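You operate a simulated robot arm through the tools that you are given. There is no shell and no other tool. Be economical: measure what you need, move in short steps, check, and stop when the job is done.

You run a simulated two-armed robot. Do the job below in one go: nothing can be reset, and whatever is moved stays where it is left.

JOB
Take the black disc from the top of the wooden bench and leave it on the bench top before the step rack. Take the stub billet from the top of the wooden bench and put it on the ribbed chute. Put the round insert on the top of the wooden bench away on the top of the press side table. Fetch the wire brush and set it on the front of the black bench. Stack the ring insert marked "29 mm" from the top of the wooden bench on top of the ring insert marked "30 mm". Press the blue mushroom button two times. Take the square insert marked "95" from the packing end of the grey table and leave it on the parts end of the grey table. Stack the small grey box that says "29" from the parts end of the grey table on top of the small grey box labelled "75". Take the steel ring from the top of the blue table and put it on the grey tray. Take the yellow tee block from the top of the blue table and leave it on the top of the small green chest. Put the small block on the parts end of the grey table. Do these in any order. Set down upright: yellow tee block.

The check looks at the end state, three seconds after you hand in, the way a careful person would. Anything else that was tipped, shoved, dropped, spilled or broken makes it a failure.

ROBOT AND FRAMES
Two 7-joint arms with two-finger grippers on one trunk, on a base that drives. Base frame: it is fixed to the floor where the robot stands at the start and does not move with it; the origin is under the middle of the robot, x ahead of it, y to its left, z up; the surface under the hand at the start is at about z = 88. Readings come in cm, rad, newtons and seconds.
The left shoulder is at the start at [4.1, 17, 122.3], the right one opposite. With the tool pointing down near the work surface each hand reaches from about 20 to 68 cm from the robot's upright axis, wherever it stands, measured 20 degrees to its own side. Places, roughly: bench top before the step rack (48x18 cm) [50, 280, 88]; black disc [50, 0, 100]; blue mushroom button [-480, -150, 90]; front of the black bench (88x13 cm) [44, -72, 88]; grey tray (9x9x3 cm) [-510, 100, 70]; parts end of the grey table (88x24 cm) [-524, -70, 86]; ribbed chute (68x13 cm) [-146, 202, 100]; ring insert [50, 50, 100]; round insert [50, 75, 100]; small block (4x4x4 cm) [-410, 180, 80]; small grey box [-525, -50, 100]; square insert [-475, -100, 100]; steel ring (6x6x3 cm) [-470, 50, 80]; stub billet (4x4x4 cm) [60, 20, 90]; top of the press side table [-80, 460, 80]; top of the small green chest (22x20 cm) [-482, -164, 30]; wire brush (9x4x8 cm) [50, 60, 90]; yellow tee block (5x3x5 cm) [-490, 110, 80]. Payload 2.69 kg a hand.
The tool frame of a hand sits at the grasp point between the pads (the TCP): z along the fingers, y along the line on which they close. The tips reach 2 cm beyond it. The gripper opens to 10 cm. The gripper's body begins 6.3 cm behind the TCP.
Orientation is told as [roll, pitch, yaw] about the base's x, y, z axes, in that order, counted from this pose: with the fingers straight down and closing along the base's y, the tool's x points along the base's -x, its y along +y and its z along -z.

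CONTROLS
- The arms move only by the tool nudge_tool. It takes "left_series", "right_series" or both (then of equal length, played together; a hand with none holds still); each is a list of rows, each an object of numbers (a shift or turn left out is 0, a gripper value left out holds the last): "tx", "ty", "tz": the shift along the base's x, y, z in cm; "wx", "wy", "wz": the turn, a rotation vector about the base's x, y, z in rad; "fingers": the opening, from 0 (shut) to 1 (fully open). In form: [{"tx": .., "ty": .., "tz": .., "wx": .., "wy": .., "wz": .., "fingers": ..}, ...]. A call has 1 to 12 rows; each row is the pose to reach, as a shift and turn from the pose commanded when the call began. Each row takes 0.2 s and may step no farther than 5 cm and 0.15 rad from the row before; otherwise, or with a gripper value out of range, the whole call is refused. Where a pose cannot be reached the arm comes as near as it can. A force on the tool above 40 N (or 10 N above the force at the start of the call, whichever is more), or a blocked arm, ends the call early, and 0.2 s more pass. Each finger travels about 10.8 cm/s and halts on what it meets, pressing with about 45 N; the grip force reading is that of the motor and also rises with nothing between the fingers. The clock runs only during rows and for 0.2 s after the last one: add rows that repeat a pose to give the fingers time. It gives the time, the measured TCP pose, the force on the tool (base axes), the opening and the grip force at its end, in the units of the frame above (readings bear some noise), with the torque about the TCP (base axes, N m) and any sound that the robot's microphone picked up.
- Cameras (640 x 400 px; columns grow to the right, rows downward): "scene" is now at [17.98, 1.76, 115.07]; the picture's right is [0.19, -0.98, -0.00], its down [-0.22, -0.04, -0.97] and it looks along [0.96, 0.19, -0.23] (base axes); focal length 214 px, centre (320, 200). "left" rides on the left gripper at [7, 1.9, -9.9] in its tool frame; the picture's right is [-0.26, 0.97, 0.00], its down [-0.75, -0.20, -0.63] and it looks along [-0.61, -0.16, 0.78] (tool axes); focal length 230 px, centre (320, 200). "right" rides on the right gripper at [7, -1.8, -9.9] in its tool frame; the picture's right is [0.26, 0.97, 0.00], its down [-0.75, 0.20, -0.63] and it looks along [-0.61, 0.16, 0.78] (tool axes); focal length 230 px, centre (320, 200). There is no depth. A picture from a camera that has moved, and an enlarged one, comes with that camera's place and axes in the base frame and with its lens.
- capture(camera): a new picture of that camera. It takes no simulated time.
- move_column(by): slides the trunk up (or, below 0, down) by that many cm; the arms and the scene camera ride with it, the base frame stays. It gives what a move gives, with no picture.
- roll_base(legs): drives the robot by 1 to 6 legs, each [ahead, turn to the left] in cm and rad, along the robot's own axes; the way and the turn of a leg run together, so that a leg with both is an arc; at most 150 cm and 3.142 rad a leg. The arms and the cameras ride along, it lands a little off, and it stops where it bumps. It gives what a move gives.
- aim_head(pan, tilt): turns the head with the scene camera to pan (to the left, within 1.047 rad either way) and tilt (down, from -0.506 to 1.204), counted from straight ahead of the robot. It gives what a move gives.
- enlarge(camera, box): a new picture of the part [left, top, right, bottom] of that camera's present view, enlarged. It takes no simulated time.
- close_job(): hands the job in; it is judged then, once.

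Go step by step. Nothing tells you exact positions but the pictures and the camera data: compare them with the known pose of the tool, close in by small moves and look again before you grip or let go. The budget is 535 turns and 320 pictures, counting those below and the enlarged ones. Unless the task says otherwise, let go and move clear before handing in, and close with one line.

The tools are called after "Call:" as name(argument=value, ...) on one line, values as JSON. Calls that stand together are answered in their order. nudge_tool: Moves the arms, as the interface text tells. Its arguments: {"type":"object","properties":{"left_series":{"type":"array","items":{"type":"object","properties":{"tx":{"type":"number"},"ty":{"type":"number"},"tz":{"type":"number"},"wx":{"type":"number"},"wy":{"type":"number"},"wz":{"type":"number"},"fingers":{"type":"number"}}}},"right_series":{"type":"array","items":{"type":"object","properties":{"tx":{"type":"number"},"ty":{"type":"number"},"tz":{"type":"number"},"wx":{"type":"number"},"wy":{"type":"number"},"wz":{"type":"number"},"fingers":{"type":"number"}}}}},"required":[]} The other tools are called the same way: move_column (by) slides the trunk up or down; roll_base (legs) drives the base; aim_head (pan, tilt) turns the head that bears the scene camera; capture (camera) takes a picture; enlarge (camera, box) takes an enlarged picture of a part of a camera's view; close_job () hands the job in.

At the start:

```text
clock: 0.0
left_tcp_pos: [31.51, 41.75, 109.7]
left_orientation: [-0.003, 0.002, 0.001]
left_ft_force: [0.6, 0.2, 0.4]
left_moment: [0.01, 0.01, -0.04]
left_width: 10.01
left_finger_force: 0.0
right_tcp_pos: [42.98, 3.51, 109.4]
right_orientation: [-0.002, 0.002, 0.003]
right_ft_force: [0.0, -0.3, -0.2]
right_moment: [0.01, 0.0, 0.01]
right_width: 9.99
right_finger_force: 0.1
trunk travel left (down, up): [-45.0, 24.0]
robot x, y, heading: [-0.25, -0.24, 0.0]
head pan, tilt: [0.192, 0.213]
```

scene: 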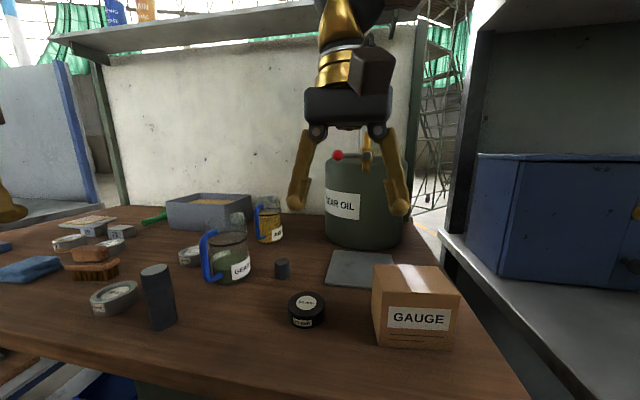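
right: 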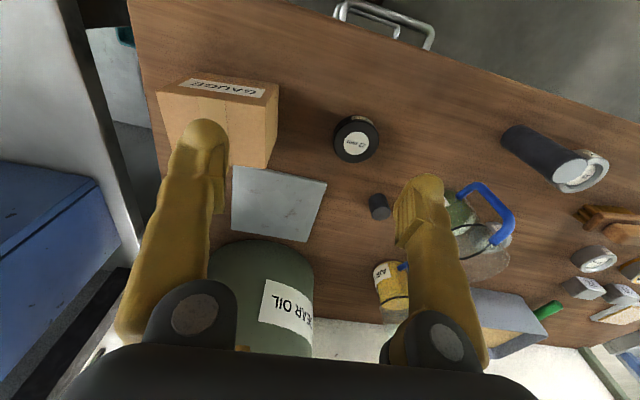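
left: 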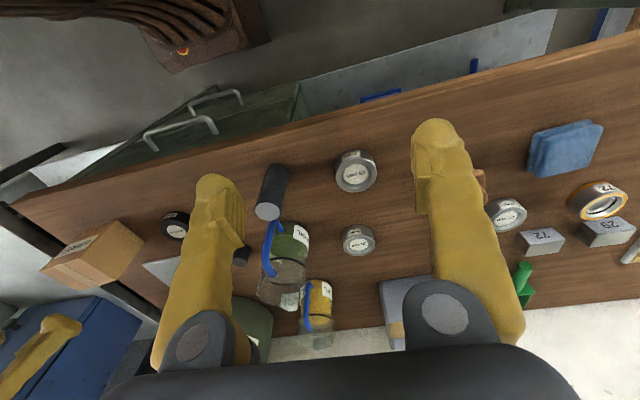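

I see the wooden bench with the disc, stub billet, mugs and rings. First I'll look around the left part of the bench and read the labels.

Call:
aim_head(pan=0.8, tilt=0.5)

Call:
capture(camera="scene")

Call:
enlarge(camera="left", box=[320, 100, 640, 300])

```text
clock: 1.0
left_tcp_pos: [29.8, 41.79, 110.12]
left_orientation: [-0.003, -0.011, 0.0]
left_ft_force: [-0.1, -1.0, 0.5]
left_moment: [0.01, 0.0, -0.01]
left_width: 10.0
left_finger_force: 0.1
right_tcp_pos: [41.21, 3.62, 110.15]
right_orientation: [-0.003, -0.015, 0.002]
right_ft_force: [-0.1, -0.3, 0.9]
right_moment: [0.0, -0.02, 0.0]
right_width: 10.01
right_finger_force: 0.1
trunk travel left (down, up): [-45.0, 24.0]
robot x, y, heading: [-0.12, 0.06, 0.003]
head pan, tilt: [0.799, 0.499]
```

```text
316 pictures are left
camera scene: at [15.13, 6.5, 112.47], right [0.72, -0.7, -0.01], down [-0.35, -0.34, -0.87], along [0.6, 0.63, -0.49], focal length 214 px, centre (320, 200)
```

scene: 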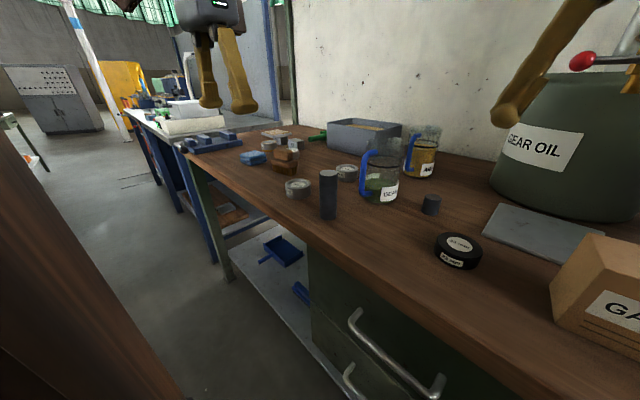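

```text
2.00 times, centred on (480, 200) of left
camera zoom: at [22.84, 43.58, 119.95], right [0.26, 0.97, 0.0], down [0.74, -0.2, 0.64], along [0.62, -0.16, -0.77], focal length 460 px, centre (0, 200)
```

zoom: 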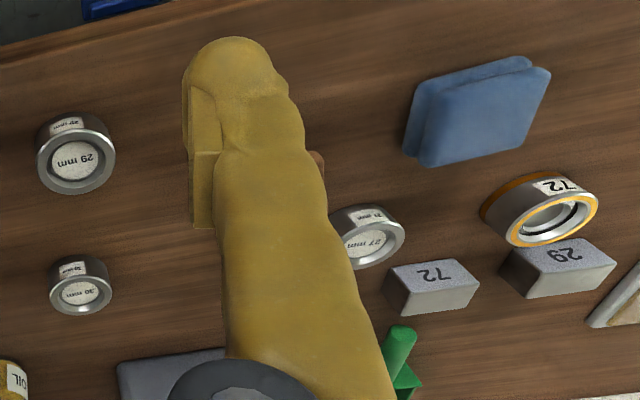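

Call:
enlarge(camera="scene", box=[180, 100, 480, 288])

Call:
enlarge(camera="scene", box=[0, 40, 320, 240])

```text
2.13 times, centred on (330, 194) of scene
camera zoom: at [15.13, 6.5, 112.47], right [0.72, -0.7, -0.01], down [-0.35, -0.34, -0.87], along [0.6, 0.63, -0.49], focal length 456 px, centre (299, 213)
```

zoom: 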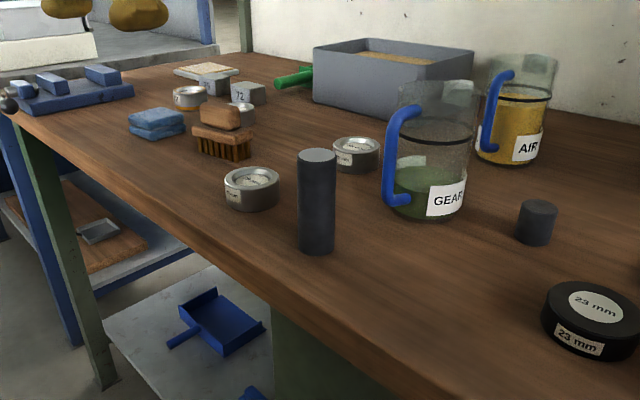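

```text
2.00 times, centred on (160, 140) of scene
camera zoom: at [15.13, 6.5, 112.47], right [0.72, -0.7, -0.01], down [-0.35, -0.34, -0.87], along [0.6, 0.63, -0.49], focal length 429 px, centre (640, 320)
```

zoom: 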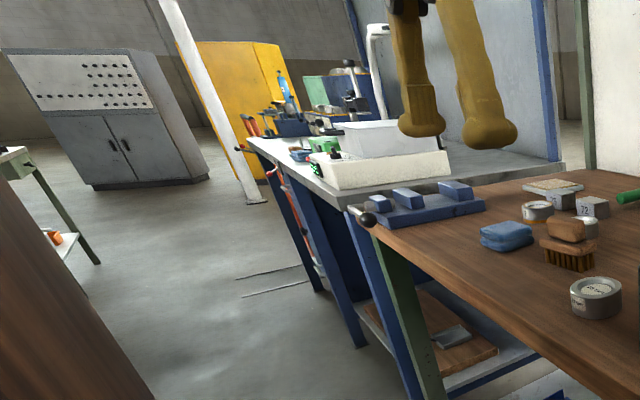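

Call:
aim_head(pan=1.047, tilt=0.9)

Call:
capture(camera="scene")

Call:
aim_head(pan=-0.9, tilt=0.5)

Call:
capture(camera="scene")

```text
clock: 1.9
left_tcp_pos: [29.8, 41.82, 110.06]
left_orientation: [-0.004, -0.012, 0.0]
left_ft_force: [-0.2, 0.1, 0.3]
left_moment: [0.01, -0.01, 0.0]
left_width: 10.02
left_finger_force: 0.1
right_tcp_pos: [41.26, 3.7, 110.04]
right_orientation: [-0.001, -0.015, 0.002]
right_ft_force: [0.5, 0.8, 0.3]
right_moment: [-0.01, 0.0, 0.02]
right_width: 9.99
right_finger_force: 0.2
trunk travel left (down, up): [-45.0, 24.0]
robot x, y, heading: [0.3, 0.09, 0.003]
head pan, tilt: [1.047, 0.901]
```

```text
312 pictures are left
camera scene: at [12.5, 6.52, 109.13], right [0.87, -0.5, -0.01], down [-0.4, -0.68, -0.61], along [0.3, 0.54, -0.79], focal length 214 px, centre (320, 200)
```

scene: 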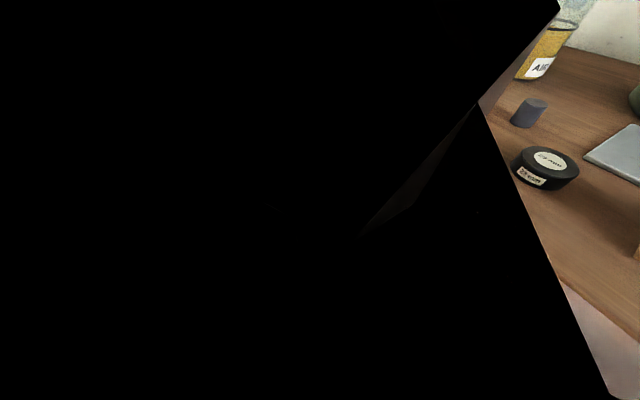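

```text
clock: 3.8
left_tcp_pos: [29.76, 41.84, 110.11]
left_orientation: [-0.004, -0.013, -0.003]
left_ft_force: [0.3, 0.3, -0.4]
left_moment: [0.02, -0.01, 0.0]
left_width: 10.01
left_finger_force: 0.0
right_tcp_pos: [41.27, 3.47, 110.11]
right_orientation: [-0.002, -0.015, 0.002]
right_ft_force: [-0.3, 0.2, -0.1]
right_moment: [-0.01, 0.02, -0.02]
right_width: 10.02
right_finger_force: 0.0
trunk travel left (down, up): [-45.0, 24.0]
robot x, y, heading: [-0.29, 0.29, 0.003]
head pan, tilt: [-0.901, 0.499]
```

```text
311 pictures are left
camera scene: at [14.44, -7.14, 112.48], right [-0.78, -0.62, 0.01], down [-0.31, 0.38, -0.87], along [0.54, -0.69, -0.49], focal length 214 px, centre (320, 200)
```

scene: 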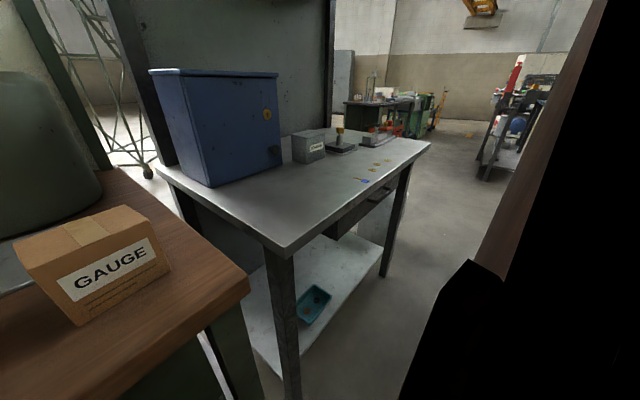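

Call:
move_column(by=14)

Call:
roll_base(legs=[[0, 1.571], [45, 0], [0, -1.571]])

Call:
aim_head(pan=0.2, tilt=0.6)

Call:
capture(camera="scene")

Call:
capture(camera="left")

Call:
capture(camera="right")

```text
clock: 5.5
left_tcp_pos: [29.69, 41.71, 123.8]
left_orientation: [-0.003, -0.007, -0.002]
left_ft_force: [0.3, 0.2, 0.2]
left_moment: [0.0, -0.06, 0.02]
left_width: 10.02
left_finger_force: 0.1
right_tcp_pos: [41.3, 3.42, 124.16]
right_orientation: [-0.002, -0.017, 0.002]
right_ft_force: [-0.1, -0.2, 0.8]
right_moment: [0.0, -0.03, -0.02]
right_width: 10.0
right_finger_force: 0.0
trunk travel left (down, up): [-59.0, 10.0]
robot x, y, heading: [-0.23, -0.05, -0.001]
head pan, tilt: [-0.901, 0.499]
```

```text
clock: 16.0
left_tcp_pos: [27.21, 88.04, 123.89]
left_orientation: [-0.002, -0.006, 0.039]
left_ft_force: [-1.0, -0.1, -0.1]
left_moment: [0.02, -0.02, 0.01]
left_width: 9.99
left_finger_force: 0.1
right_tcp_pos: [40.34, 50.33, 124.17]
right_orientation: [-0.003, -0.016, 0.04]
right_ft_force: [-0.1, 0.0, 0.2]
right_moment: [-0.01, 0.01, 0.0]
right_width: 10.02
right_finger_force: 0.0
trunk travel left (down, up): [-59.0, 10.0]
robot x, y, heading: [-1.06, 46.51, 0.038]
head pan, tilt: [-0.901, 0.499]
```

```text
clock: 17.4
left_tcp_pos: [24.54, 87.79, 122.94]
left_orientation: [-0.005, 0.041, 0.039]
left_ft_force: [0.0, 0.5, -0.4]
left_moment: [-0.01, 0.0, 0.0]
left_width: 10.02
left_finger_force: 0.1
right_tcp_pos: [38.46, 50.07, 124.85]
right_orientation: [-0.003, -0.03, 0.04]
right_ft_force: [-0.5, 0.7, 0.2]
right_moment: [-0.02, 0.01, -0.02]
right_width: 10.01
right_finger_force: 0.2
trunk travel left (down, up): [-59.0, 10.0]
robot x, y, heading: [-1.05, 46.34, 0.039]
head pan, tilt: [0.201, 0.6]
```

```text
310 pictures are left
camera scene: at [16.66, 48.72, 125.52], right [0.24, -0.97, 0.0], down [-0.56, -0.13, -0.82], along [0.79, 0.19, -0.58], focal length 214 px, centre (320, 200)
```

scene: 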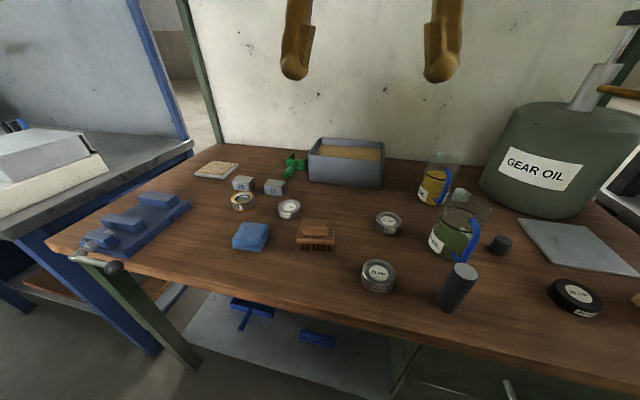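

```text
309 pictures are left
camera left: at [18.05, 89.43, 133.08], right [0.22, 0.98, -0.02], down [0.78, -0.17, 0.6], along [0.58, -0.14, -0.8], focal length 230 px, centre (320, 200)
```

left: 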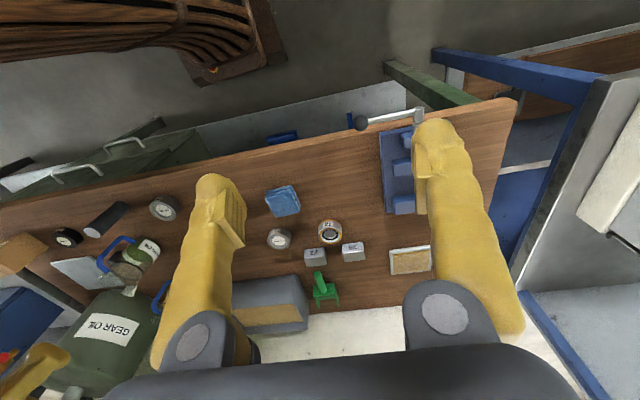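

```text
308 pictures are left
camera right: at [31.16, 47.89, 134.43], right [-0.3, 0.96, -0.01], down [0.72, 0.23, 0.65], along [0.63, 0.19, -0.76], focal length 230 px, centre (320, 200)
```

right: 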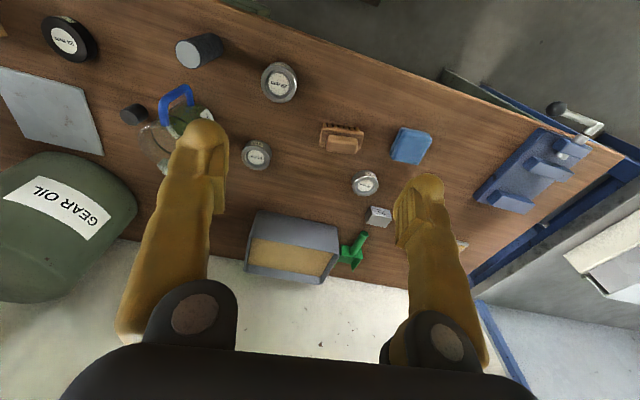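

The 29 mm ring is at about [43.2, 43.6] and the 30 mm ring at about [59.5, 41.7]. I'll bring the right hand above the 29 mm ring and check.

Call:
nudge_tool(right_series=[{"tx": 1, "ty": -1.3, "tz": -4, "wy": 0.015, "wz": -0.02}, {"tx": 2, "ty": -2.6, "tz": -8, "wy": 0.03, "wz": -0.04}, {"tx": 3, "ty": -3.9, "tz": -12, "wy": 0.03, "wz": -0.04}, {"tx": 4, "ty": -5.2, "tz": -16, "wy": 0.03, "wz": -0.04}, {"tx": 4.7, "ty": -6.5, "tz": -20, "wy": 0.03, "wz": -0.04}, {"tx": 4.7, "ty": -6.5, "tz": -23, "wy": 0.03, "wz": -0.04}])

Call:
capture(camera="right")

Call:
capture(camera="scene")

```text
clock: 18.8
left_tcp_pos: [24.57, 87.79, 122.83]
left_orientation: [-0.006, 0.043, 0.038]
left_ft_force: [-0.1, 0.2, 0.2]
left_moment: [-0.03, 0.0, -0.03]
left_width: 9.99
left_finger_force: 0.0
right_tcp_pos: [43.13, 43.86, 101.74]
right_orientation: [-0.001, -0.001, 0.001]
right_ft_force: [-0.1, 0.4, -0.2]
right_moment: [-0.02, 0.04, -0.01]
right_width: 9.98
right_finger_force: 0.0
trunk travel left (down, up): [-59.0, 10.0]
robot x, y, heading: [-1.63, 46.2, 0.041]
head pan, tilt: [0.201, 0.6]
```

```text
307 pictures are left
camera right: at [36.04, 41.8, 111.61], right [-0.26, 0.97, 0.0], down [0.75, 0.2, 0.63], along [0.61, 0.16, -0.78], focal length 230 px, centre (320, 200)
```

right: 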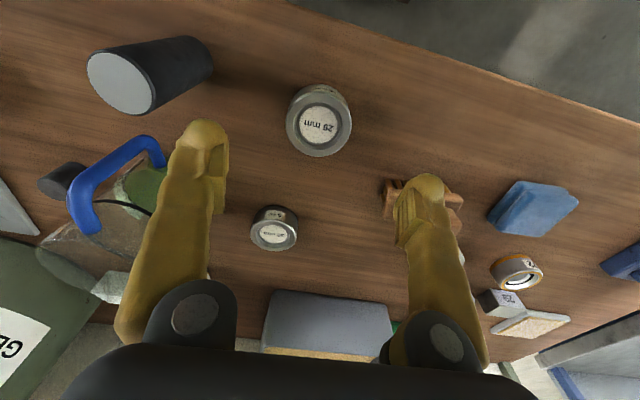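

```text
306 pictures are left
camera scene: at [16.71, 48.79, 125.51], right [0.24, -0.97, 0.0], down [-0.56, -0.13, -0.82], along [0.79, 0.19, -0.58], focal length 214 px, centre (320, 200)
```

scene: 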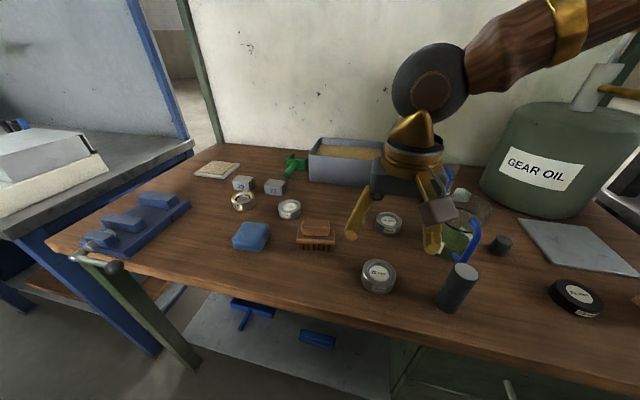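

Call:
nudge_tool(right_series=[{"tx": 0.2, "ty": -0.1, "tz": -4}, {"tx": 0.2, "ty": -0.1, "tz": -8}, {"tx": 0.2, "ty": -0.1, "tz": -10.6}, {"tx": 0.2, "ty": -0.1, "tz": -10.6}, {"tx": 0.2, "ty": -0.1, "tz": -10.6, "fingers": 0}, {"tx": 0.2, "ty": -0.1, "tz": -10.6, "fingers": 0}, {"tx": 0.2, "ty": -0.1, "tz": -10.6, "fingers": 0}])

Call:
capture(camera="right")

```text
clock: 20.4
left_tcp_pos: [24.55, 87.86, 122.75]
left_orientation: [-0.006, 0.041, 0.037]
left_ft_force: [0.7, 0.1, 0.7]
left_moment: [0.0, 0.02, 0.03]
left_width: 10.01
left_finger_force: 0.0
right_tcp_pos: [43.34, 43.72, 91.08]
right_orientation: [0.001, 0.001, 0.002]
right_ft_force: [-0.1, 0.8, 0.1]
right_moment: [0.04, -0.05, 0.05]
right_width: 6.06
right_finger_force: 44.5
trunk travel left (down, up): [-59.0, 10.0]
robot x, y, heading: [-0.61, 46.51, 0.04]
head pan, tilt: [0.201, 0.6]
```

```text
305 pictures are left
camera right: at [36.34, 41.66, 100.97], right [-0.26, 0.97, 0.0], down [0.75, 0.2, 0.63], along [0.61, 0.16, -0.78], focal length 230 px, centre (320, 200)
```

right: 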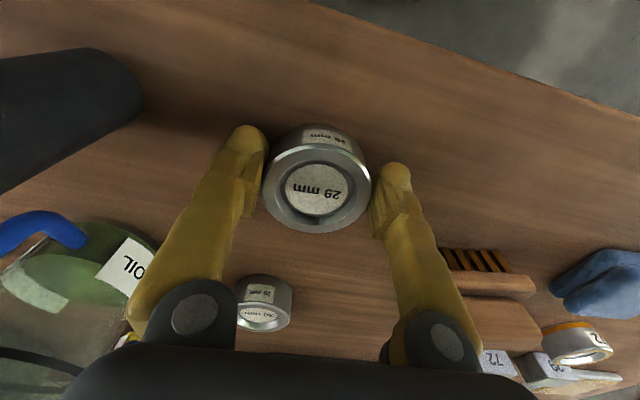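

Call:
nudge_tool(right_series=[{"tz": 4}, {"tz": 8}, {"tx": 4, "ty": -0.5, "tz": 11}, {"tx": 8, "ty": -1, "tz": 11}, {"tx": 8, "ty": -1, "tz": 11}])

Call:
capture(camera="right")

Call:
enlarge(camera="scene", box=[300, 140, 560, 320])

```text
refused: row 3 steps farther than a row can; nothing moved
```

```text
304 pictures are left
camera right: at [36.34, 41.66, 100.97], right [-0.26, 0.97, 0.0], down [0.75, 0.2, 0.63], along [0.61, 0.16, -0.78], focal length 230 px, centre (320, 200)
```

right: 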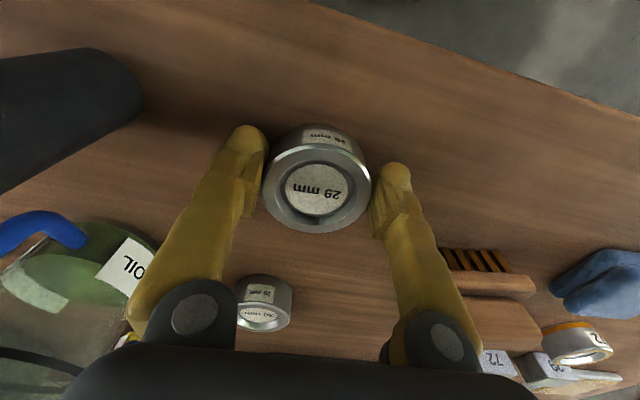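

```text
2.22 times, centred on (430, 230) of scene
camera zoom: at [16.69, 48.77, 125.51], right [0.24, -0.97, 0.0], down [-0.56, -0.13, -0.82], along [0.79, 0.19, -0.58], focal length 477 px, centre (76, 133)
```

zoom: 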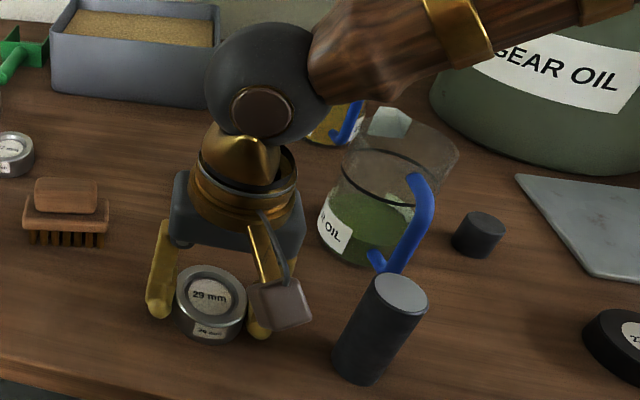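

Call:
nudge_tool(right_series=[{"tz": 4}, {"tz": 8}, {"tx": 2, "ty": -0.5, "tz": 11}, {"tx": 6, "ty": -1, "tz": 11}, {"tx": 8, "ty": -1, "tz": 11}, {"tx": 8, "ty": -1, "tz": 11}])

Call:
capture(camera="right")

```text
clock: 21.8
left_tcp_pos: [24.36, 87.85, 122.84]
left_orientation: [-0.005, 0.041, 0.04]
left_ft_force: [-0.1, 0.1, 0.3]
left_moment: [-0.03, -0.01, 0.01]
left_width: 10.01
left_finger_force: 0.1
right_tcp_pos: [51.41, 42.75, 102.1]
right_orientation: [0.002, 0.001, 0.0]
right_ft_force: [0.1, -0.4, -6.0]
right_moment: [0.0, -0.01, 0.03]
right_width: 6.01
right_finger_force: 45.5
trunk travel left (down, up): [-59.0, 10.0]
robot x, y, heading: [-0.81, 46.38, 0.042]
head pan, tilt: [0.201, 0.6]
```

```text
302 pictures are left
camera right: at [44.43, 40.69, 112.02], right [-0.26, 0.97, 0.0], down [0.75, 0.2, 0.63], along [0.61, 0.16, -0.78], focal length 230 px, centre (320, 200)
```

right: 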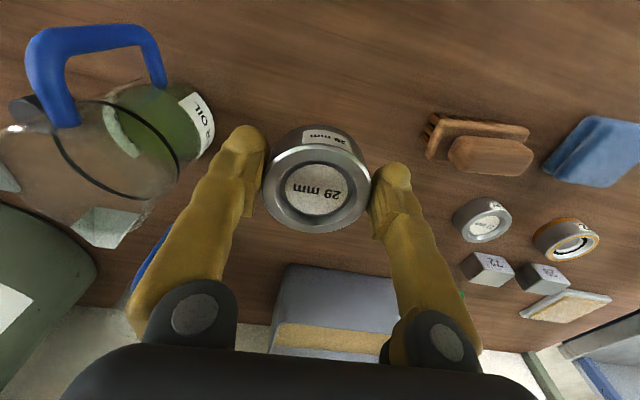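

Call:
nudge_tool(right_series=[{"tx": 4, "ty": -0.4, "tz": -1}, {"tx": 7.8, "ty": -0.8, "tz": -3}, {"tx": 7.8, "ty": -0.8, "tz": -5}, {"tx": 7.8, "ty": -0.8, "tz": -5}])

Call:
enlarge(camera="scene", box=[320, 160, 480, 260])

```text
clock: 22.3
left_tcp_pos: [21.57, 87.52, 121.95]
left_orientation: [-0.009, 0.091, 0.039]
left_ft_force: [-0.3, -1.0, -0.3]
left_moment: [0.04, -0.05, 0.01]
left_width: 10.03
left_finger_force: 0.1
right_tcp_pos: [56.92, 41.89, 100.99]
right_orientation: [0.001, -0.023, -0.02]
right_ft_force: [0.5, -0.8, -6.9]
right_moment: [0.08, 0.09, 0.0]
right_width: 6.03
right_finger_force: 45.2
trunk travel left (down, up): [-59.0, 10.0]
robot x, y, heading: [-0.77, 46.14, 0.042]
head pan, tilt: [0.201, 0.6]
stopped in row 2 (right hand): the arm was blocked; the commanded pose is now the measured one
```

```text
4.00 times, centred on (400, 210) of scene
camera zoom: at [16.66, 48.69, 125.52], right [0.24, -0.97, 0.0], down [-0.56, -0.13, -0.82], along [0.79, 0.2, -0.58], focal length 858 px, centre (0, 160)
```

zoom: 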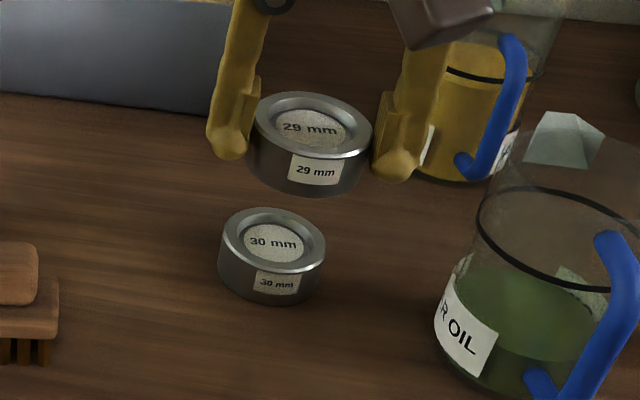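

Call:
capture(camera="scene")

Call:
capture(camera="left")

```text
300 pictures are left
camera scene: at [16.66, 48.69, 125.52], right [0.24, -0.97, 0.0], down [-0.56, -0.13, -0.82], along [0.79, 0.2, -0.58], focal length 214 px, centre (320, 200)
```

scene: 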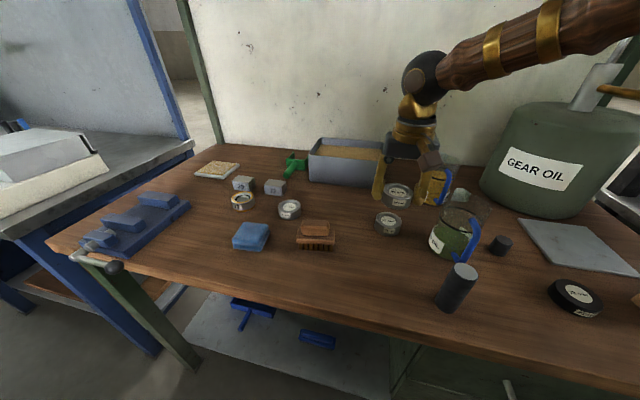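

```text
299 pictures are left
camera left: at [15.64, 89.2, 132.44], right [0.22, 0.98, -0.03], down [0.81, -0.17, 0.56], along [0.54, -0.15, -0.83], focal length 230 px, centre (320, 200)
```

left: 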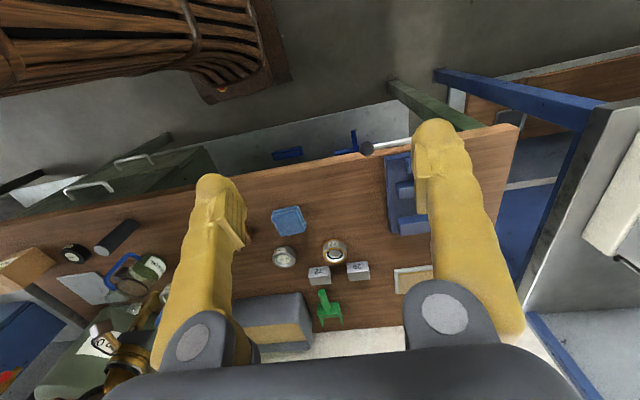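

Call:
aim_head(pan=-0.45, tilt=0.2)

Call:
capture(camera="scene")

```text
clock: 23.4
left_tcp_pos: [21.81, 87.58, 121.95]
left_orientation: [-0.005, 0.087, 0.04]
left_ft_force: [-0.3, -0.5, -0.5]
left_moment: [-0.01, 0.0, -0.02]
left_width: 9.99
left_finger_force: 0.0
right_tcp_pos: [56.89, 42.08, 100.88]
right_orientation: [0.003, -0.02, -0.018]
right_ft_force: [0.5, 0.9, -5.2]
right_moment: [0.04, 0.05, -0.02]
right_width: 6.03
right_finger_force: 45.2
trunk travel left (down, up): [-59.0, 10.0]
robot x, y, heading: [-0.97, 46.21, 0.036]
head pan, tilt: [-0.45, 0.201]
```

```text
298 pictures are left
camera scene: at [16.72, 42.92, 129.19], right [-0.4, -0.92, 0.01], down [-0.2, 0.08, -0.98], along [0.89, -0.39, -0.22], focal length 214 px, centre (320, 200)
```

scene: 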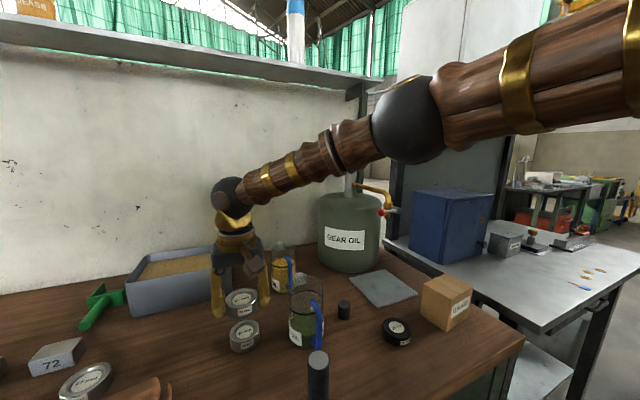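

The arm ran out of reach because the trunk is high. I'll draw the hand back and up, lower the trunk, then re-extend.

Call:
nudge_tool(right_series=[{"tx": -3, "tz": 3, "wy": 0.02, "wz": 0.02}, {"tx": -6, "tz": 6, "wy": 0.02, "wz": 0.02}, {"tx": -6, "tz": 9, "wy": 0.02, "wz": 0.02}, {"tx": -6, "tz": 9, "wy": 0.02, "wz": 0.02}])

Call:
move_column(by=-13)

Call:
aim_head(pan=0.0, tilt=0.6)

```text
clock: 23.7
left_tcp_pos: [18.6, 87.23, 121.27]
left_orientation: [-0.009, 0.132, 0.038]
left_ft_force: [-0.5, 0.8, -0.1]
left_moment: [0.03, -0.06, -0.02]
left_width: 10.0
left_finger_force: 0.1
right_tcp_pos: [53.53, 42.0, 103.05]
right_orientation: [0.005, -0.024, -0.002]
right_ft_force: [0.2, -0.7, -4.7]
right_moment: [0.01, -0.03, 0.02]
right_width: 6.02
right_finger_force: 44.9
trunk travel left (down, up): [-59.0, 10.0]
robot x, y, heading: [-0.92, 45.87, 0.041]
head pan, tilt: [-0.45, 0.201]
stopped in row 1 (right hand): the arm was blocked; the commanded pose is now the measured one
```

```text
clock: 25.0
left_tcp_pos: [16.87, 87.21, 108.36]
left_orientation: [-0.01, 0.164, 0.039]
left_ft_force: [-0.3, -0.3, -0.5]
left_moment: [0.0, 0.0, 0.03]
left_width: 9.99
left_finger_force: 0.2
right_tcp_pos: [52.77, 42.17, 91.69]
right_orientation: [0.01, -0.042, -0.002]
right_ft_force: [1.2, -0.6, -5.8]
right_moment: [0.03, 0.13, -0.01]
right_width: 6.12
right_finger_force: 45.3
trunk travel left (down, up): [-46.7, 22.3]
robot x, y, heading: [-0.67, 46.17, 0.041]
head pan, tilt: [-0.45, 0.201]
stopped: the force on the tool passed its limit at 43 N (the readings are from after the stop); the commanded pose is now the measured one
```

```text
clock: 25.9
left_tcp_pos: [16.78, 87.12, 108.37]
left_orientation: [-0.011, 0.162, 0.038]
left_ft_force: [-1.2, 0.4, 0.7]
left_moment: [-0.06, 0.03, 0.03]
left_width: 10.02
left_finger_force: 0.0
right_tcp_pos: [52.79, 42.3, 91.84]
right_orientation: [0.01, -0.044, -0.003]
right_ft_force: [-1.1, 0.3, -5.9]
right_moment: [0.0, 0.06, 0.0]
right_width: 6.11
right_finger_force: 44.8
trunk travel left (down, up): [-46.7, 22.3]
robot x, y, heading: [-1.15, 46.52, 0.039]
head pan, tilt: [0.0, 0.6]
```

Call:
capture(camera="scene")

Call:
capture(camera="right")

```text
297 pictures are left
camera scene: at [16.78, 46.96, 113.22], right [0.04, -1.0, 0.0], down [-0.58, -0.02, -0.82], along [0.81, 0.03, -0.58], focal length 214 px, centre (320, 200)
```

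scene: 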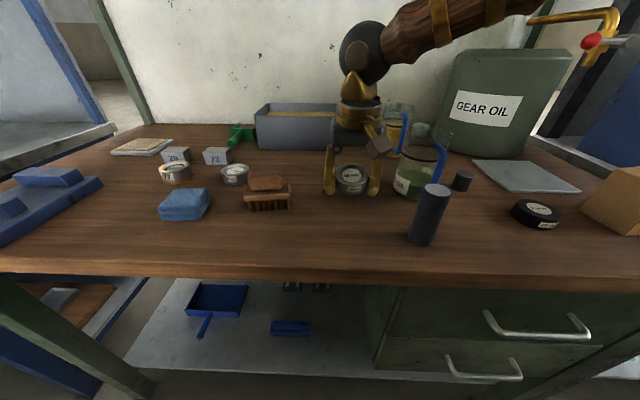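

```text
296 pictures are left
camera right: at [45.36, 40.18, 101.43], right [-0.26, 0.97, 0.0], down [0.72, 0.19, 0.66], along [0.64, 0.17, -0.75], focal length 230 px, centre (320, 200)
```

right: 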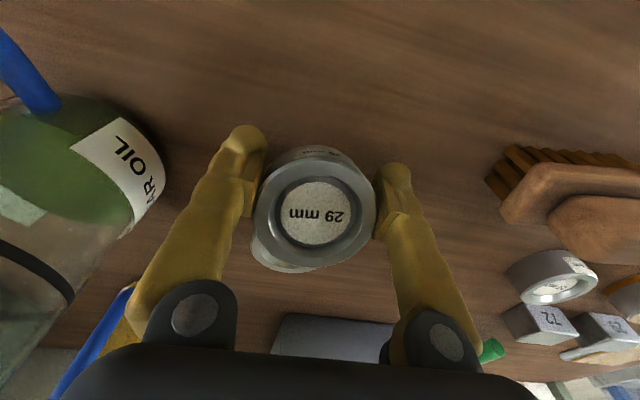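

Call:
nudge_tool(left_series=[{"tx": 3, "ty": -2, "tz": 4, "wy": -0.08}, {"tx": 6, "ty": -4, "tz": 7, "wy": -0.16}, {"tx": 9, "ty": -6, "tz": 10, "wy": -0.16}])

```text
refused: row 1 steps farther than a row can; nothing moved
```

Call:
nudge_tool(left_series=[{"tx": 2.5, "ty": -2, "tz": 3, "wy": -0.08}, {"tx": 5, "ty": -4, "tz": 6, "wy": -0.16}, {"tx": 7.5, "ty": -6, "tz": 9, "wy": -0.16}])

```text
clock: 26.7
left_tcp_pos: [25.03, 81.14, 117.98]
left_orientation: [-0.015, -0.037, 0.035]
left_ft_force: [0.9, -0.6, 1.5]
left_moment: [0.0, 0.02, 0.0]
left_width: 10.0
left_finger_force: 0.1
right_tcp_pos: [52.77, 42.22, 91.74]
right_orientation: [0.012, -0.044, -0.004]
right_ft_force: [1.1, -0.9, -6.2]
right_moment: [0.08, 0.08, 0.04]
right_width: 6.12
right_finger_force: 44.9
trunk travel left (down, up): [-46.7, 22.3]
robot x, y, heading: [-1.14, 46.46, 0.037]
head pan, tilt: [0.0, 0.6]
```

Call:
nudge_tool(right_series=[{"tx": -1, "tz": 4, "wy": 0.02}, {"tx": -2, "tz": 8, "wy": 0.044, "wx": -0.012}, {"tx": -2, "tz": 8, "wy": 0.044, "wx": -0.012}])

Call:
capture(camera="right")

```text
clock: 27.5
left_tcp_pos: [25.08, 81.24, 117.95]
left_orientation: [-0.016, -0.035, 0.039]
left_ft_force: [0.8, -0.8, -0.7]
left_moment: [0.05, 0.0, -0.04]
left_width: 9.98
left_finger_force: 0.0
right_tcp_pos: [50.73, 42.47, 99.84]
right_orientation: [-0.001, 0.001, -0.005]
right_ft_force: [0.4, 0.3, -6.0]
right_moment: [0.01, 0.07, 0.01]
right_width: 6.11
right_finger_force: 45.1
trunk travel left (down, up): [-46.7, 22.3]
robot x, y, heading: [-0.73, 46.27, 0.034]
head pan, tilt: [0.0, 0.6]
```

```text
295 pictures are left
camera right: at [43.8, 40.43, 109.79], right [-0.26, 0.97, 0.0], down [0.75, 0.2, 0.63], along [0.61, 0.16, -0.78], focal length 230 px, centre (320, 200)
```

right: 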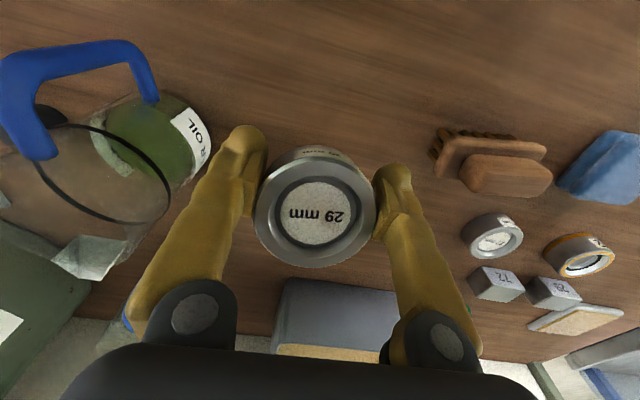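

The 29 mm ring got tilted a little in the grip; I'll set it down here, let it settle flat, and regrip.

Call:
nudge_tool(right_series=[{"tz": -4}, {"tz": -7}, {"tz": -8.1}, {"tz": -8.1, "fingers": 0.75}, {"tz": -8.1, "fingers": 0.75}, {"tz": -3, "fingers": 0.75}, {"tz": 2, "fingers": 0.75}])

Call:
capture(camera="right")

Call:
enlarge(camera="scene", box=[270, 120, 430, 220])

```text
refused: row 6 steps farther than a row can; nothing moved
```

```text
294 pictures are left
camera right: at [43.8, 40.43, 109.79], right [-0.26, 0.97, 0.0], down [0.75, 0.2, 0.63], along [0.61, 0.16, -0.78], focal length 230 px, centre (320, 200)
```

right: 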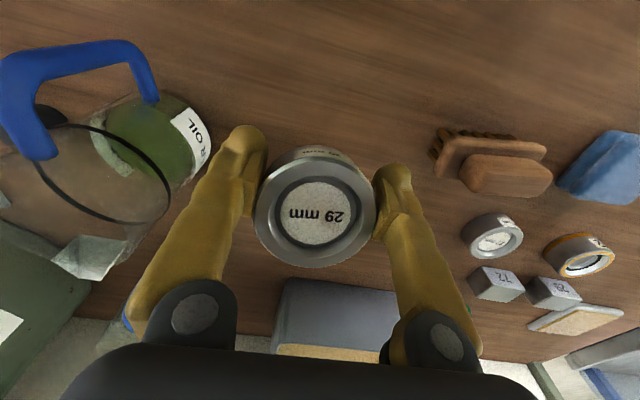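

```text
4.00 times, centred on (350, 170) of scene
camera zoom: at [16.79, 46.94, 113.21], right [0.04, -1.0, 0.0], down [-0.58, -0.02, -0.81], along [0.81, 0.03, -0.58], focal length 858 px, centre (200, 320)
```

zoom: 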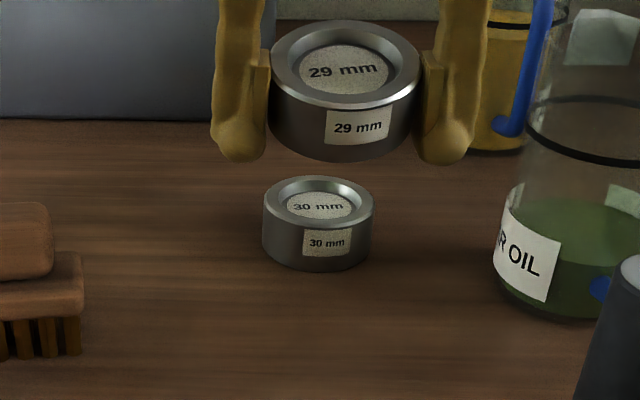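

Call:
nudge_tool(right_series=[{"tz": -4}, {"tz": -7}, {"tz": -8.1}, {"tz": -8.1, "fingers": 0.75}, {"tz": -8.1, "fingers": 0.75}, {"tz": -4, "fingers": 0.75}, {"tz": 0, "fingers": 0.75}])

Call:
capture(camera="right")

```text
clock: 29.1
left_tcp_pos: [24.93, 81.42, 117.94]
left_orientation: [-0.015, -0.035, 0.038]
left_ft_force: [0.3, -0.2, -0.2]
left_moment: [0.03, -0.02, -0.01]
left_width: 10.01
left_finger_force: 0.1
right_tcp_pos: [50.69, 42.33, 99.93]
right_orientation: [-0.002, 0.0, -0.002]
right_ft_force: [0.5, -0.4, 0.4]
right_moment: [0.0, 0.02, 0.0]
right_width: 7.5
right_finger_force: 0.0
trunk travel left (down, up): [-46.7, 22.3]
robot x, y, heading: [-0.62, 46.19, 0.037]
head pan, tilt: [0.0, 0.6]
```

```text
292 pictures are left
camera right: at [43.7, 40.31, 109.83], right [-0.26, 0.97, 0.0], down [0.75, 0.2, 0.63], along [0.61, 0.16, -0.78], focal length 230 px, centre (320, 200)
```

right: 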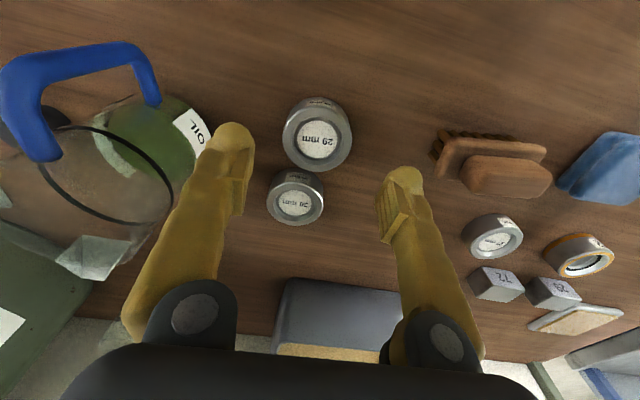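

Call:
nudge_tool(right_series=[{"tx": 1.1, "tz": -4}, {"tx": 1.1, "tz": -7}, {"tx": 1.1, "tz": -8.9}, {"tx": 1.1, "tz": -8.9, "fingers": 0}, {"tx": 1.1, "tz": -8.9, "fingers": 0}, {"tx": 1.1, "tz": -8.9, "fingers": 0}, {"tx": 1.1, "tz": -5, "fingers": 0}, {"tx": 1.1, "tz": -3, "fingers": 0}])

Call:
capture(camera="right")

```text
clock: 30.9
left_tcp_pos: [25.1, 81.41, 117.98]
left_orientation: [-0.015, -0.034, 0.038]
left_ft_force: [0.3, 0.4, -0.4]
left_moment: [0.03, 0.0, 0.0]
left_width: 10.0
left_finger_force: 0.0
right_tcp_pos: [51.9, 42.36, 96.99]
right_orientation: [-0.002, 0.002, -0.004]
right_ft_force: [-0.2, 0.5, -6.9]
right_moment: [-0.01, 0.03, -0.01]
right_width: 6.01
right_finger_force: 44.8
trunk travel left (down, up): [-46.7, 22.3]
robot x, y, heading: [-0.89, 46.34, 0.038]
head pan, tilt: [0.0, 0.6]
```

```text
291 pictures are left
camera right: at [44.9, 40.33, 106.89], right [-0.25, 0.97, 0.0], down [0.75, 0.2, 0.63], along [0.61, 0.16, -0.78], focal length 230 px, centre (320, 200)
```

right: 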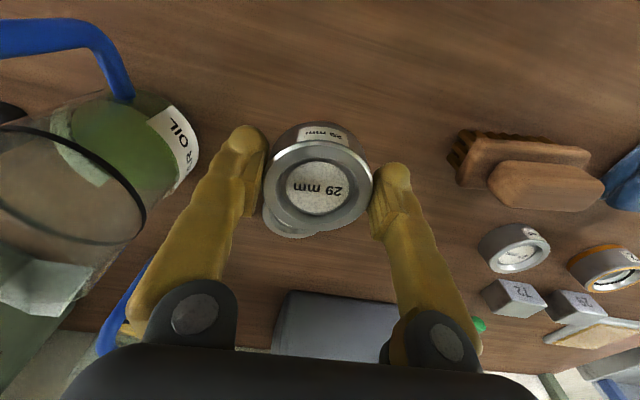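

Call:
nudge_tool(right_series=[{"tx": 3.7, "ty": -0.2}, {"tx": 7.3, "ty": -0.5}, {"tx": 7.3, "ty": -0.5}, {"tx": 7.3, "ty": -0.5, "tz": -1.5}])

Call:
enlarge(camera="scene", box=[270, 120, 430, 220])

```text
clock: 31.6
left_tcp_pos: [22.51, 81.03, 117.17]
left_orientation: [-0.015, 0.003, 0.039]
left_ft_force: [-0.2, 0.5, 0.8]
left_moment: [0.01, -0.08, 0.02]
left_width: 9.99
left_finger_force: 0.1
right_tcp_pos: [58.15, 41.62, 97.93]
right_orientation: [0.003, -0.018, -0.013]
right_ft_force: [-0.1, 0.1, -5.3]
right_moment: [0.05, -0.04, -0.02]
right_width: 6.03
right_finger_force: 45.2
trunk travel left (down, up): [-46.7, 22.3]
robot x, y, heading: [-0.78, 45.86, 0.038]
head pan, tilt: [0.0, 0.6]
stopped in row 3 (right hand): the arm was blocked; the commanded pose is now the measured one
```

```text
4.00 times, centred on (350, 170) of scene
camera zoom: at [16.54, 46.87, 113.26], right [0.04, -1.0, 0.0], down [-0.58, -0.02, -0.82], along [0.82, 0.03, -0.58], focal length 858 px, centre (200, 320)
```

zoom: 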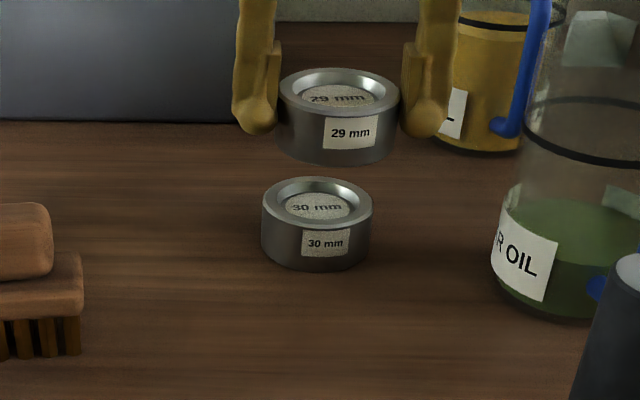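

The right arm tops out at about x = 58 from this base heading. I'll lift, turn the base a bit left so the right shoulder comes forward, then bring the ring back over.

Call:
nudge_tool(right_series=[{"tx": -2, "tz": 3, "wy": 0.018}, {"tx": -5, "tz": 6, "wy": 0.018}, {"tx": -8, "tz": 9, "wy": 0.018}, {"tx": -8, "tz": 12, "wy": 0.018}])

```text
clock: 31.9
left_tcp_pos: [20.29, 80.89, 116.29]
left_orientation: [-0.02, 0.045, 0.037]
left_ft_force: [-0.3, 0.0, -0.9]
left_moment: [0.02, -0.06, 0.02]
left_width: 10.02
left_finger_force: 0.1
right_tcp_pos: [55.66, 41.46, 100.13]
right_orientation: [0.002, -0.026, -0.013]
right_ft_force: [-0.4, -0.3, -5.5]
right_moment: [0.01, -0.02, -0.02]
right_width: 6.04
right_finger_force: 45.0
trunk travel left (down, up): [-46.7, 22.3]
robot x, y, heading: [-0.75, 46.74, 0.036]
head pan, tilt: [0.0, 0.6]
stopped in row 1 (right hand): the arm was blocked; the commanded pose is now the measured one
```

Call:
nudge_tool(right_series=[{"tx": -1, "tz": 1, "wy": 0.01}, {"tx": -2.5, "tz": 2, "wy": 0.026}, {"tx": -4, "tz": 4, "wy": 0.026, "wz": 0.013}, {"tx": -5, "tz": 7, "wy": 0.026, "wz": 0.013}, {"tx": -5, "tz": 9, "wy": 0.026, "wz": 0.013}])

```text
clock: 33.1
left_tcp_pos: [20.46, 81.17, 116.3]
left_orientation: [-0.02, 0.044, 0.039]
left_ft_force: [-0.3, 0.2, 1.0]
left_moment: [0.0, -0.02, -0.01]
left_width: 10.01
left_finger_force: 0.0
right_tcp_pos: [50.93, 41.73, 109.04]
right_orientation: [0.002, 0.0, -0.001]
right_ft_force: [-0.6, 0.4, -6.6]
right_moment: [0.03, 0.04, -0.04]
right_width: 6.02
right_finger_force: 44.6
trunk travel left (down, up): [-46.7, 22.3]
robot x, y, heading: [-1.09, 46.26, 0.035]
head pan, tilt: [0.0, 0.6]
```

Call:
roll_base(legs=[[0, 0.4]])

Call:
aim_head(pan=-0.4, tilt=0.6)

```text
clock: 34.8
left_tcp_pos: [5.63, 87.05, 116.89]
left_orientation: [-0.022, 0.002, 0.437]
left_ft_force: [0.4, 0.1, 0.3]
left_moment: [0.01, -0.02, 0.0]
left_width: 10.02
left_finger_force: 0.1
right_tcp_pos: [48.74, 62.21, 108.92]
right_orientation: [-0.001, 0.001, 0.399]
right_ft_force: [-0.1, 0.7, -6.0]
right_moment: [-0.07, 0.04, -0.02]
right_width: 6.02
right_finger_force: 45.0
trunk travel left (down, up): [-46.7, 22.3]
robot x, y, heading: [-0.6, 45.83, 0.44]
head pan, tilt: [0.0, 0.6]
```

```text
clock: 35.6
left_tcp_pos: [3.7, 86.01, 116.45]
left_orientation: [-0.025, 0.039, 0.439]
left_ft_force: [0.0, -0.8, -0.1]
left_moment: [-0.02, 0.0, 0.0]
left_width: 9.96
left_finger_force: 0.1
right_tcp_pos: [47.36, 61.59, 109.81]
right_orientation: [0.003, -0.016, 0.401]
right_ft_force: [-0.7, -0.3, -4.9]
right_moment: [0.01, 0.06, 0.02]
right_width: 6.01
right_finger_force: 44.9
trunk travel left (down, up): [-46.7, 22.3]
robot x, y, heading: [-0.87, 45.97, 0.434]
head pan, tilt: [-0.4, 0.6]
```

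Call:
nudge_tool(right_series=[{"tx": 1.5, "ty": -4}, {"tx": 3.5, "ty": -8}, {"tx": 6, "ty": -12}, {"tx": 8.5, "ty": -16}, {"tx": 10.8, "ty": -19.7, "wy": 0.014}, {"tx": 11.5, "ty": -19.7, "tz": -3, "wy": 0.014}, {"tx": 11.5, "ty": -19.7, "tz": -7, "wy": 0.014}, {"tx": 11.5, "ty": -19.7, "tz": -11, "wy": 0.014}, {"tx": 11.5, "ty": -19.7, "tz": -11, "wy": 0.014}])

Call:
capture(camera="scene")

```text
clock: 37.6
left_tcp_pos: [3.64, 85.93, 116.52]
left_orientation: [-0.025, 0.038, 0.437]
left_ft_force: [0.1, 0.2, -0.2]
left_moment: [-0.03, -0.03, 0.0]
left_width: 9.99
left_finger_force: 0.2
right_tcp_pos: [58.78, 41.61, 98.76]
right_orientation: [0.008, -0.004, 0.401]
right_ft_force: [0.0, -0.1, -6.4]
right_moment: [-0.07, 0.07, 0.02]
right_width: 6.02
right_finger_force: 44.9
trunk travel left (down, up): [-46.7, 22.3]
robot x, y, heading: [-0.68, 46.07, 0.436]
head pan, tilt: [-0.4, 0.6]
```

```text
289 pictures are left
camera scene: at [15.95, 50.25, 113.24], right [0.04, -1.0, 0.01], down [-0.58, -0.03, -0.82], along [0.82, 0.03, -0.58], focal length 214 px, centre (320, 200)
```

scene: 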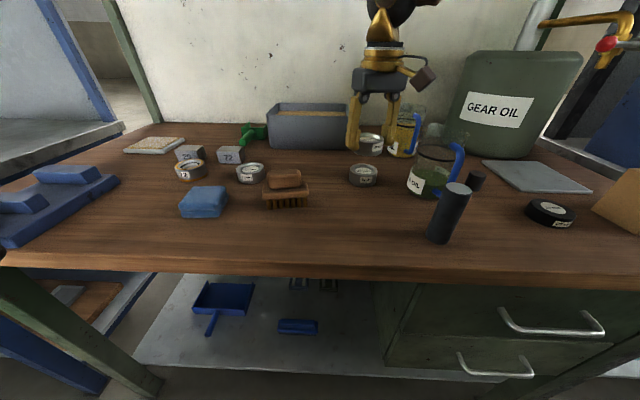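

Call:
nudge_tool(right_series=[{"tx": 0.4, "ty": 0.2, "tz": -2}, {"tx": 0.4, "ty": 0.2, "tz": -2}])

Call:
enlarge(camera="scene", box=[300, 100, 460, 200])

Call:
capture(camera="right")

```text
clock: 38.2
left_tcp_pos: [3.64, 85.89, 116.52]
left_orientation: [-0.025, 0.038, 0.438]
left_ft_force: [-0.7, 0.4, 0.3]
left_moment: [-0.02, -0.01, 0.02]
left_width: 10.01
left_finger_force: 0.2
right_tcp_pos: [59.08, 41.92, 96.73]
right_orientation: [0.009, -0.003, 0.401]
right_ft_force: [-0.4, 0.4, -5.2]
right_moment: [-0.01, 0.01, 0.02]
right_width: 6.04
right_finger_force: 45.2
trunk travel left (down, up): [-46.7, 22.3]
robot x, y, heading: [-0.85, 45.98, 0.443]
head pan, tilt: [-0.4, 0.6]
```

```text
4.00 times, centred on (380, 150) of scene
camera zoom: at [15.97, 50.26, 113.24], right [0.04, -1.0, 0.01], down [-0.58, -0.03, -0.82], along [0.82, 0.03, -0.58], focal length 858 px, centre (80, 400)
```

zoom: 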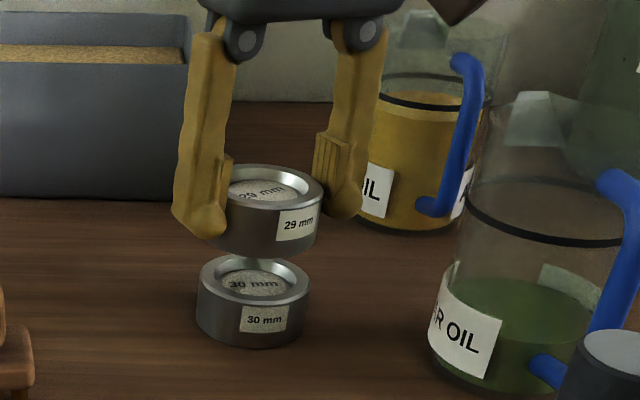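

```text
287 pictures are left
camera right: at [53.4, 37.26, 106.58], right [-0.61, 0.79, 0.01], down [0.61, 0.47, 0.63], along [0.5, 0.39, -0.77], focal length 230 px, centre (320, 200)
```

right: 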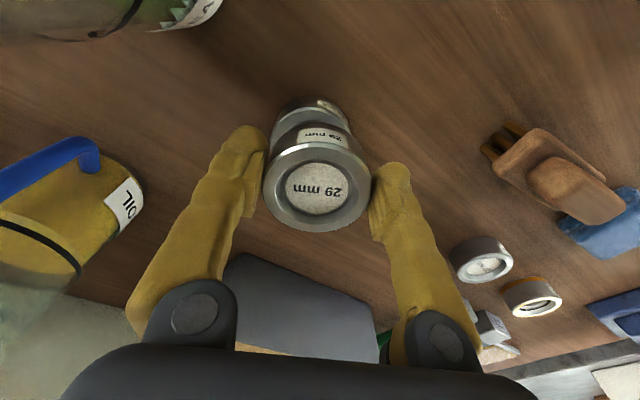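

Call:
nudge_tool(right_series=[{"tx": 0.2, "ty": -0.2, "tz": -1}, {"tx": 0.2, "ty": -0.2, "tz": -2}, {"tx": 0.2, "ty": -0.2, "tz": -2.4}, {"tx": 0.2, "ty": -0.2, "tz": -2.4}])

Call:
enlarge(camera="scene", box=[300, 100, 460, 200])

```text
clock: 39.2
left_tcp_pos: [3.68, 85.95, 116.46]
left_orientation: [-0.025, 0.037, 0.438]
left_ft_force: [-0.6, -0.2, 0.4]
left_moment: [0.02, 0.02, -0.01]
left_width: 10.0
left_finger_force: 0.1
right_tcp_pos: [59.29, 41.83, 94.31]
right_orientation: [0.008, -0.004, 0.401]
right_ft_force: [-0.5, -0.4, -5.8]
right_moment: [0.0, 0.04, -0.01]
right_width: 6.02
right_finger_force: 44.9
trunk travel left (down, up): [-46.7, 22.3]
robot x, y, heading: [-0.9, 46.26, 0.439]
head pan, tilt: [-0.4, 0.6]
```

```text
4.00 times, centred on (380, 150) of scene
camera zoom: at [16.0, 50.28, 113.23], right [0.04, -1.0, 0.01], down [-0.58, -0.03, -0.82], along [0.82, 0.03, -0.58], focal length 858 px, centre (80, 400)
```

zoom: 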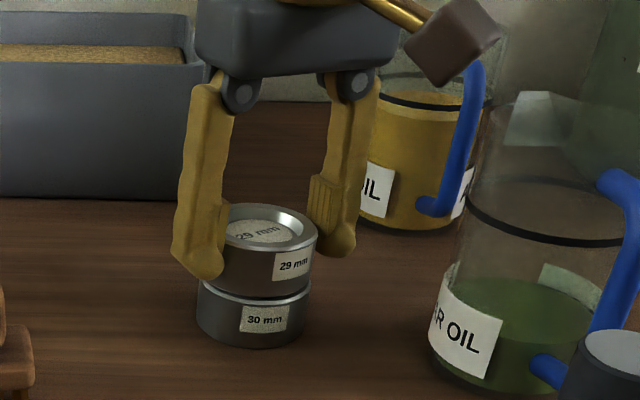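

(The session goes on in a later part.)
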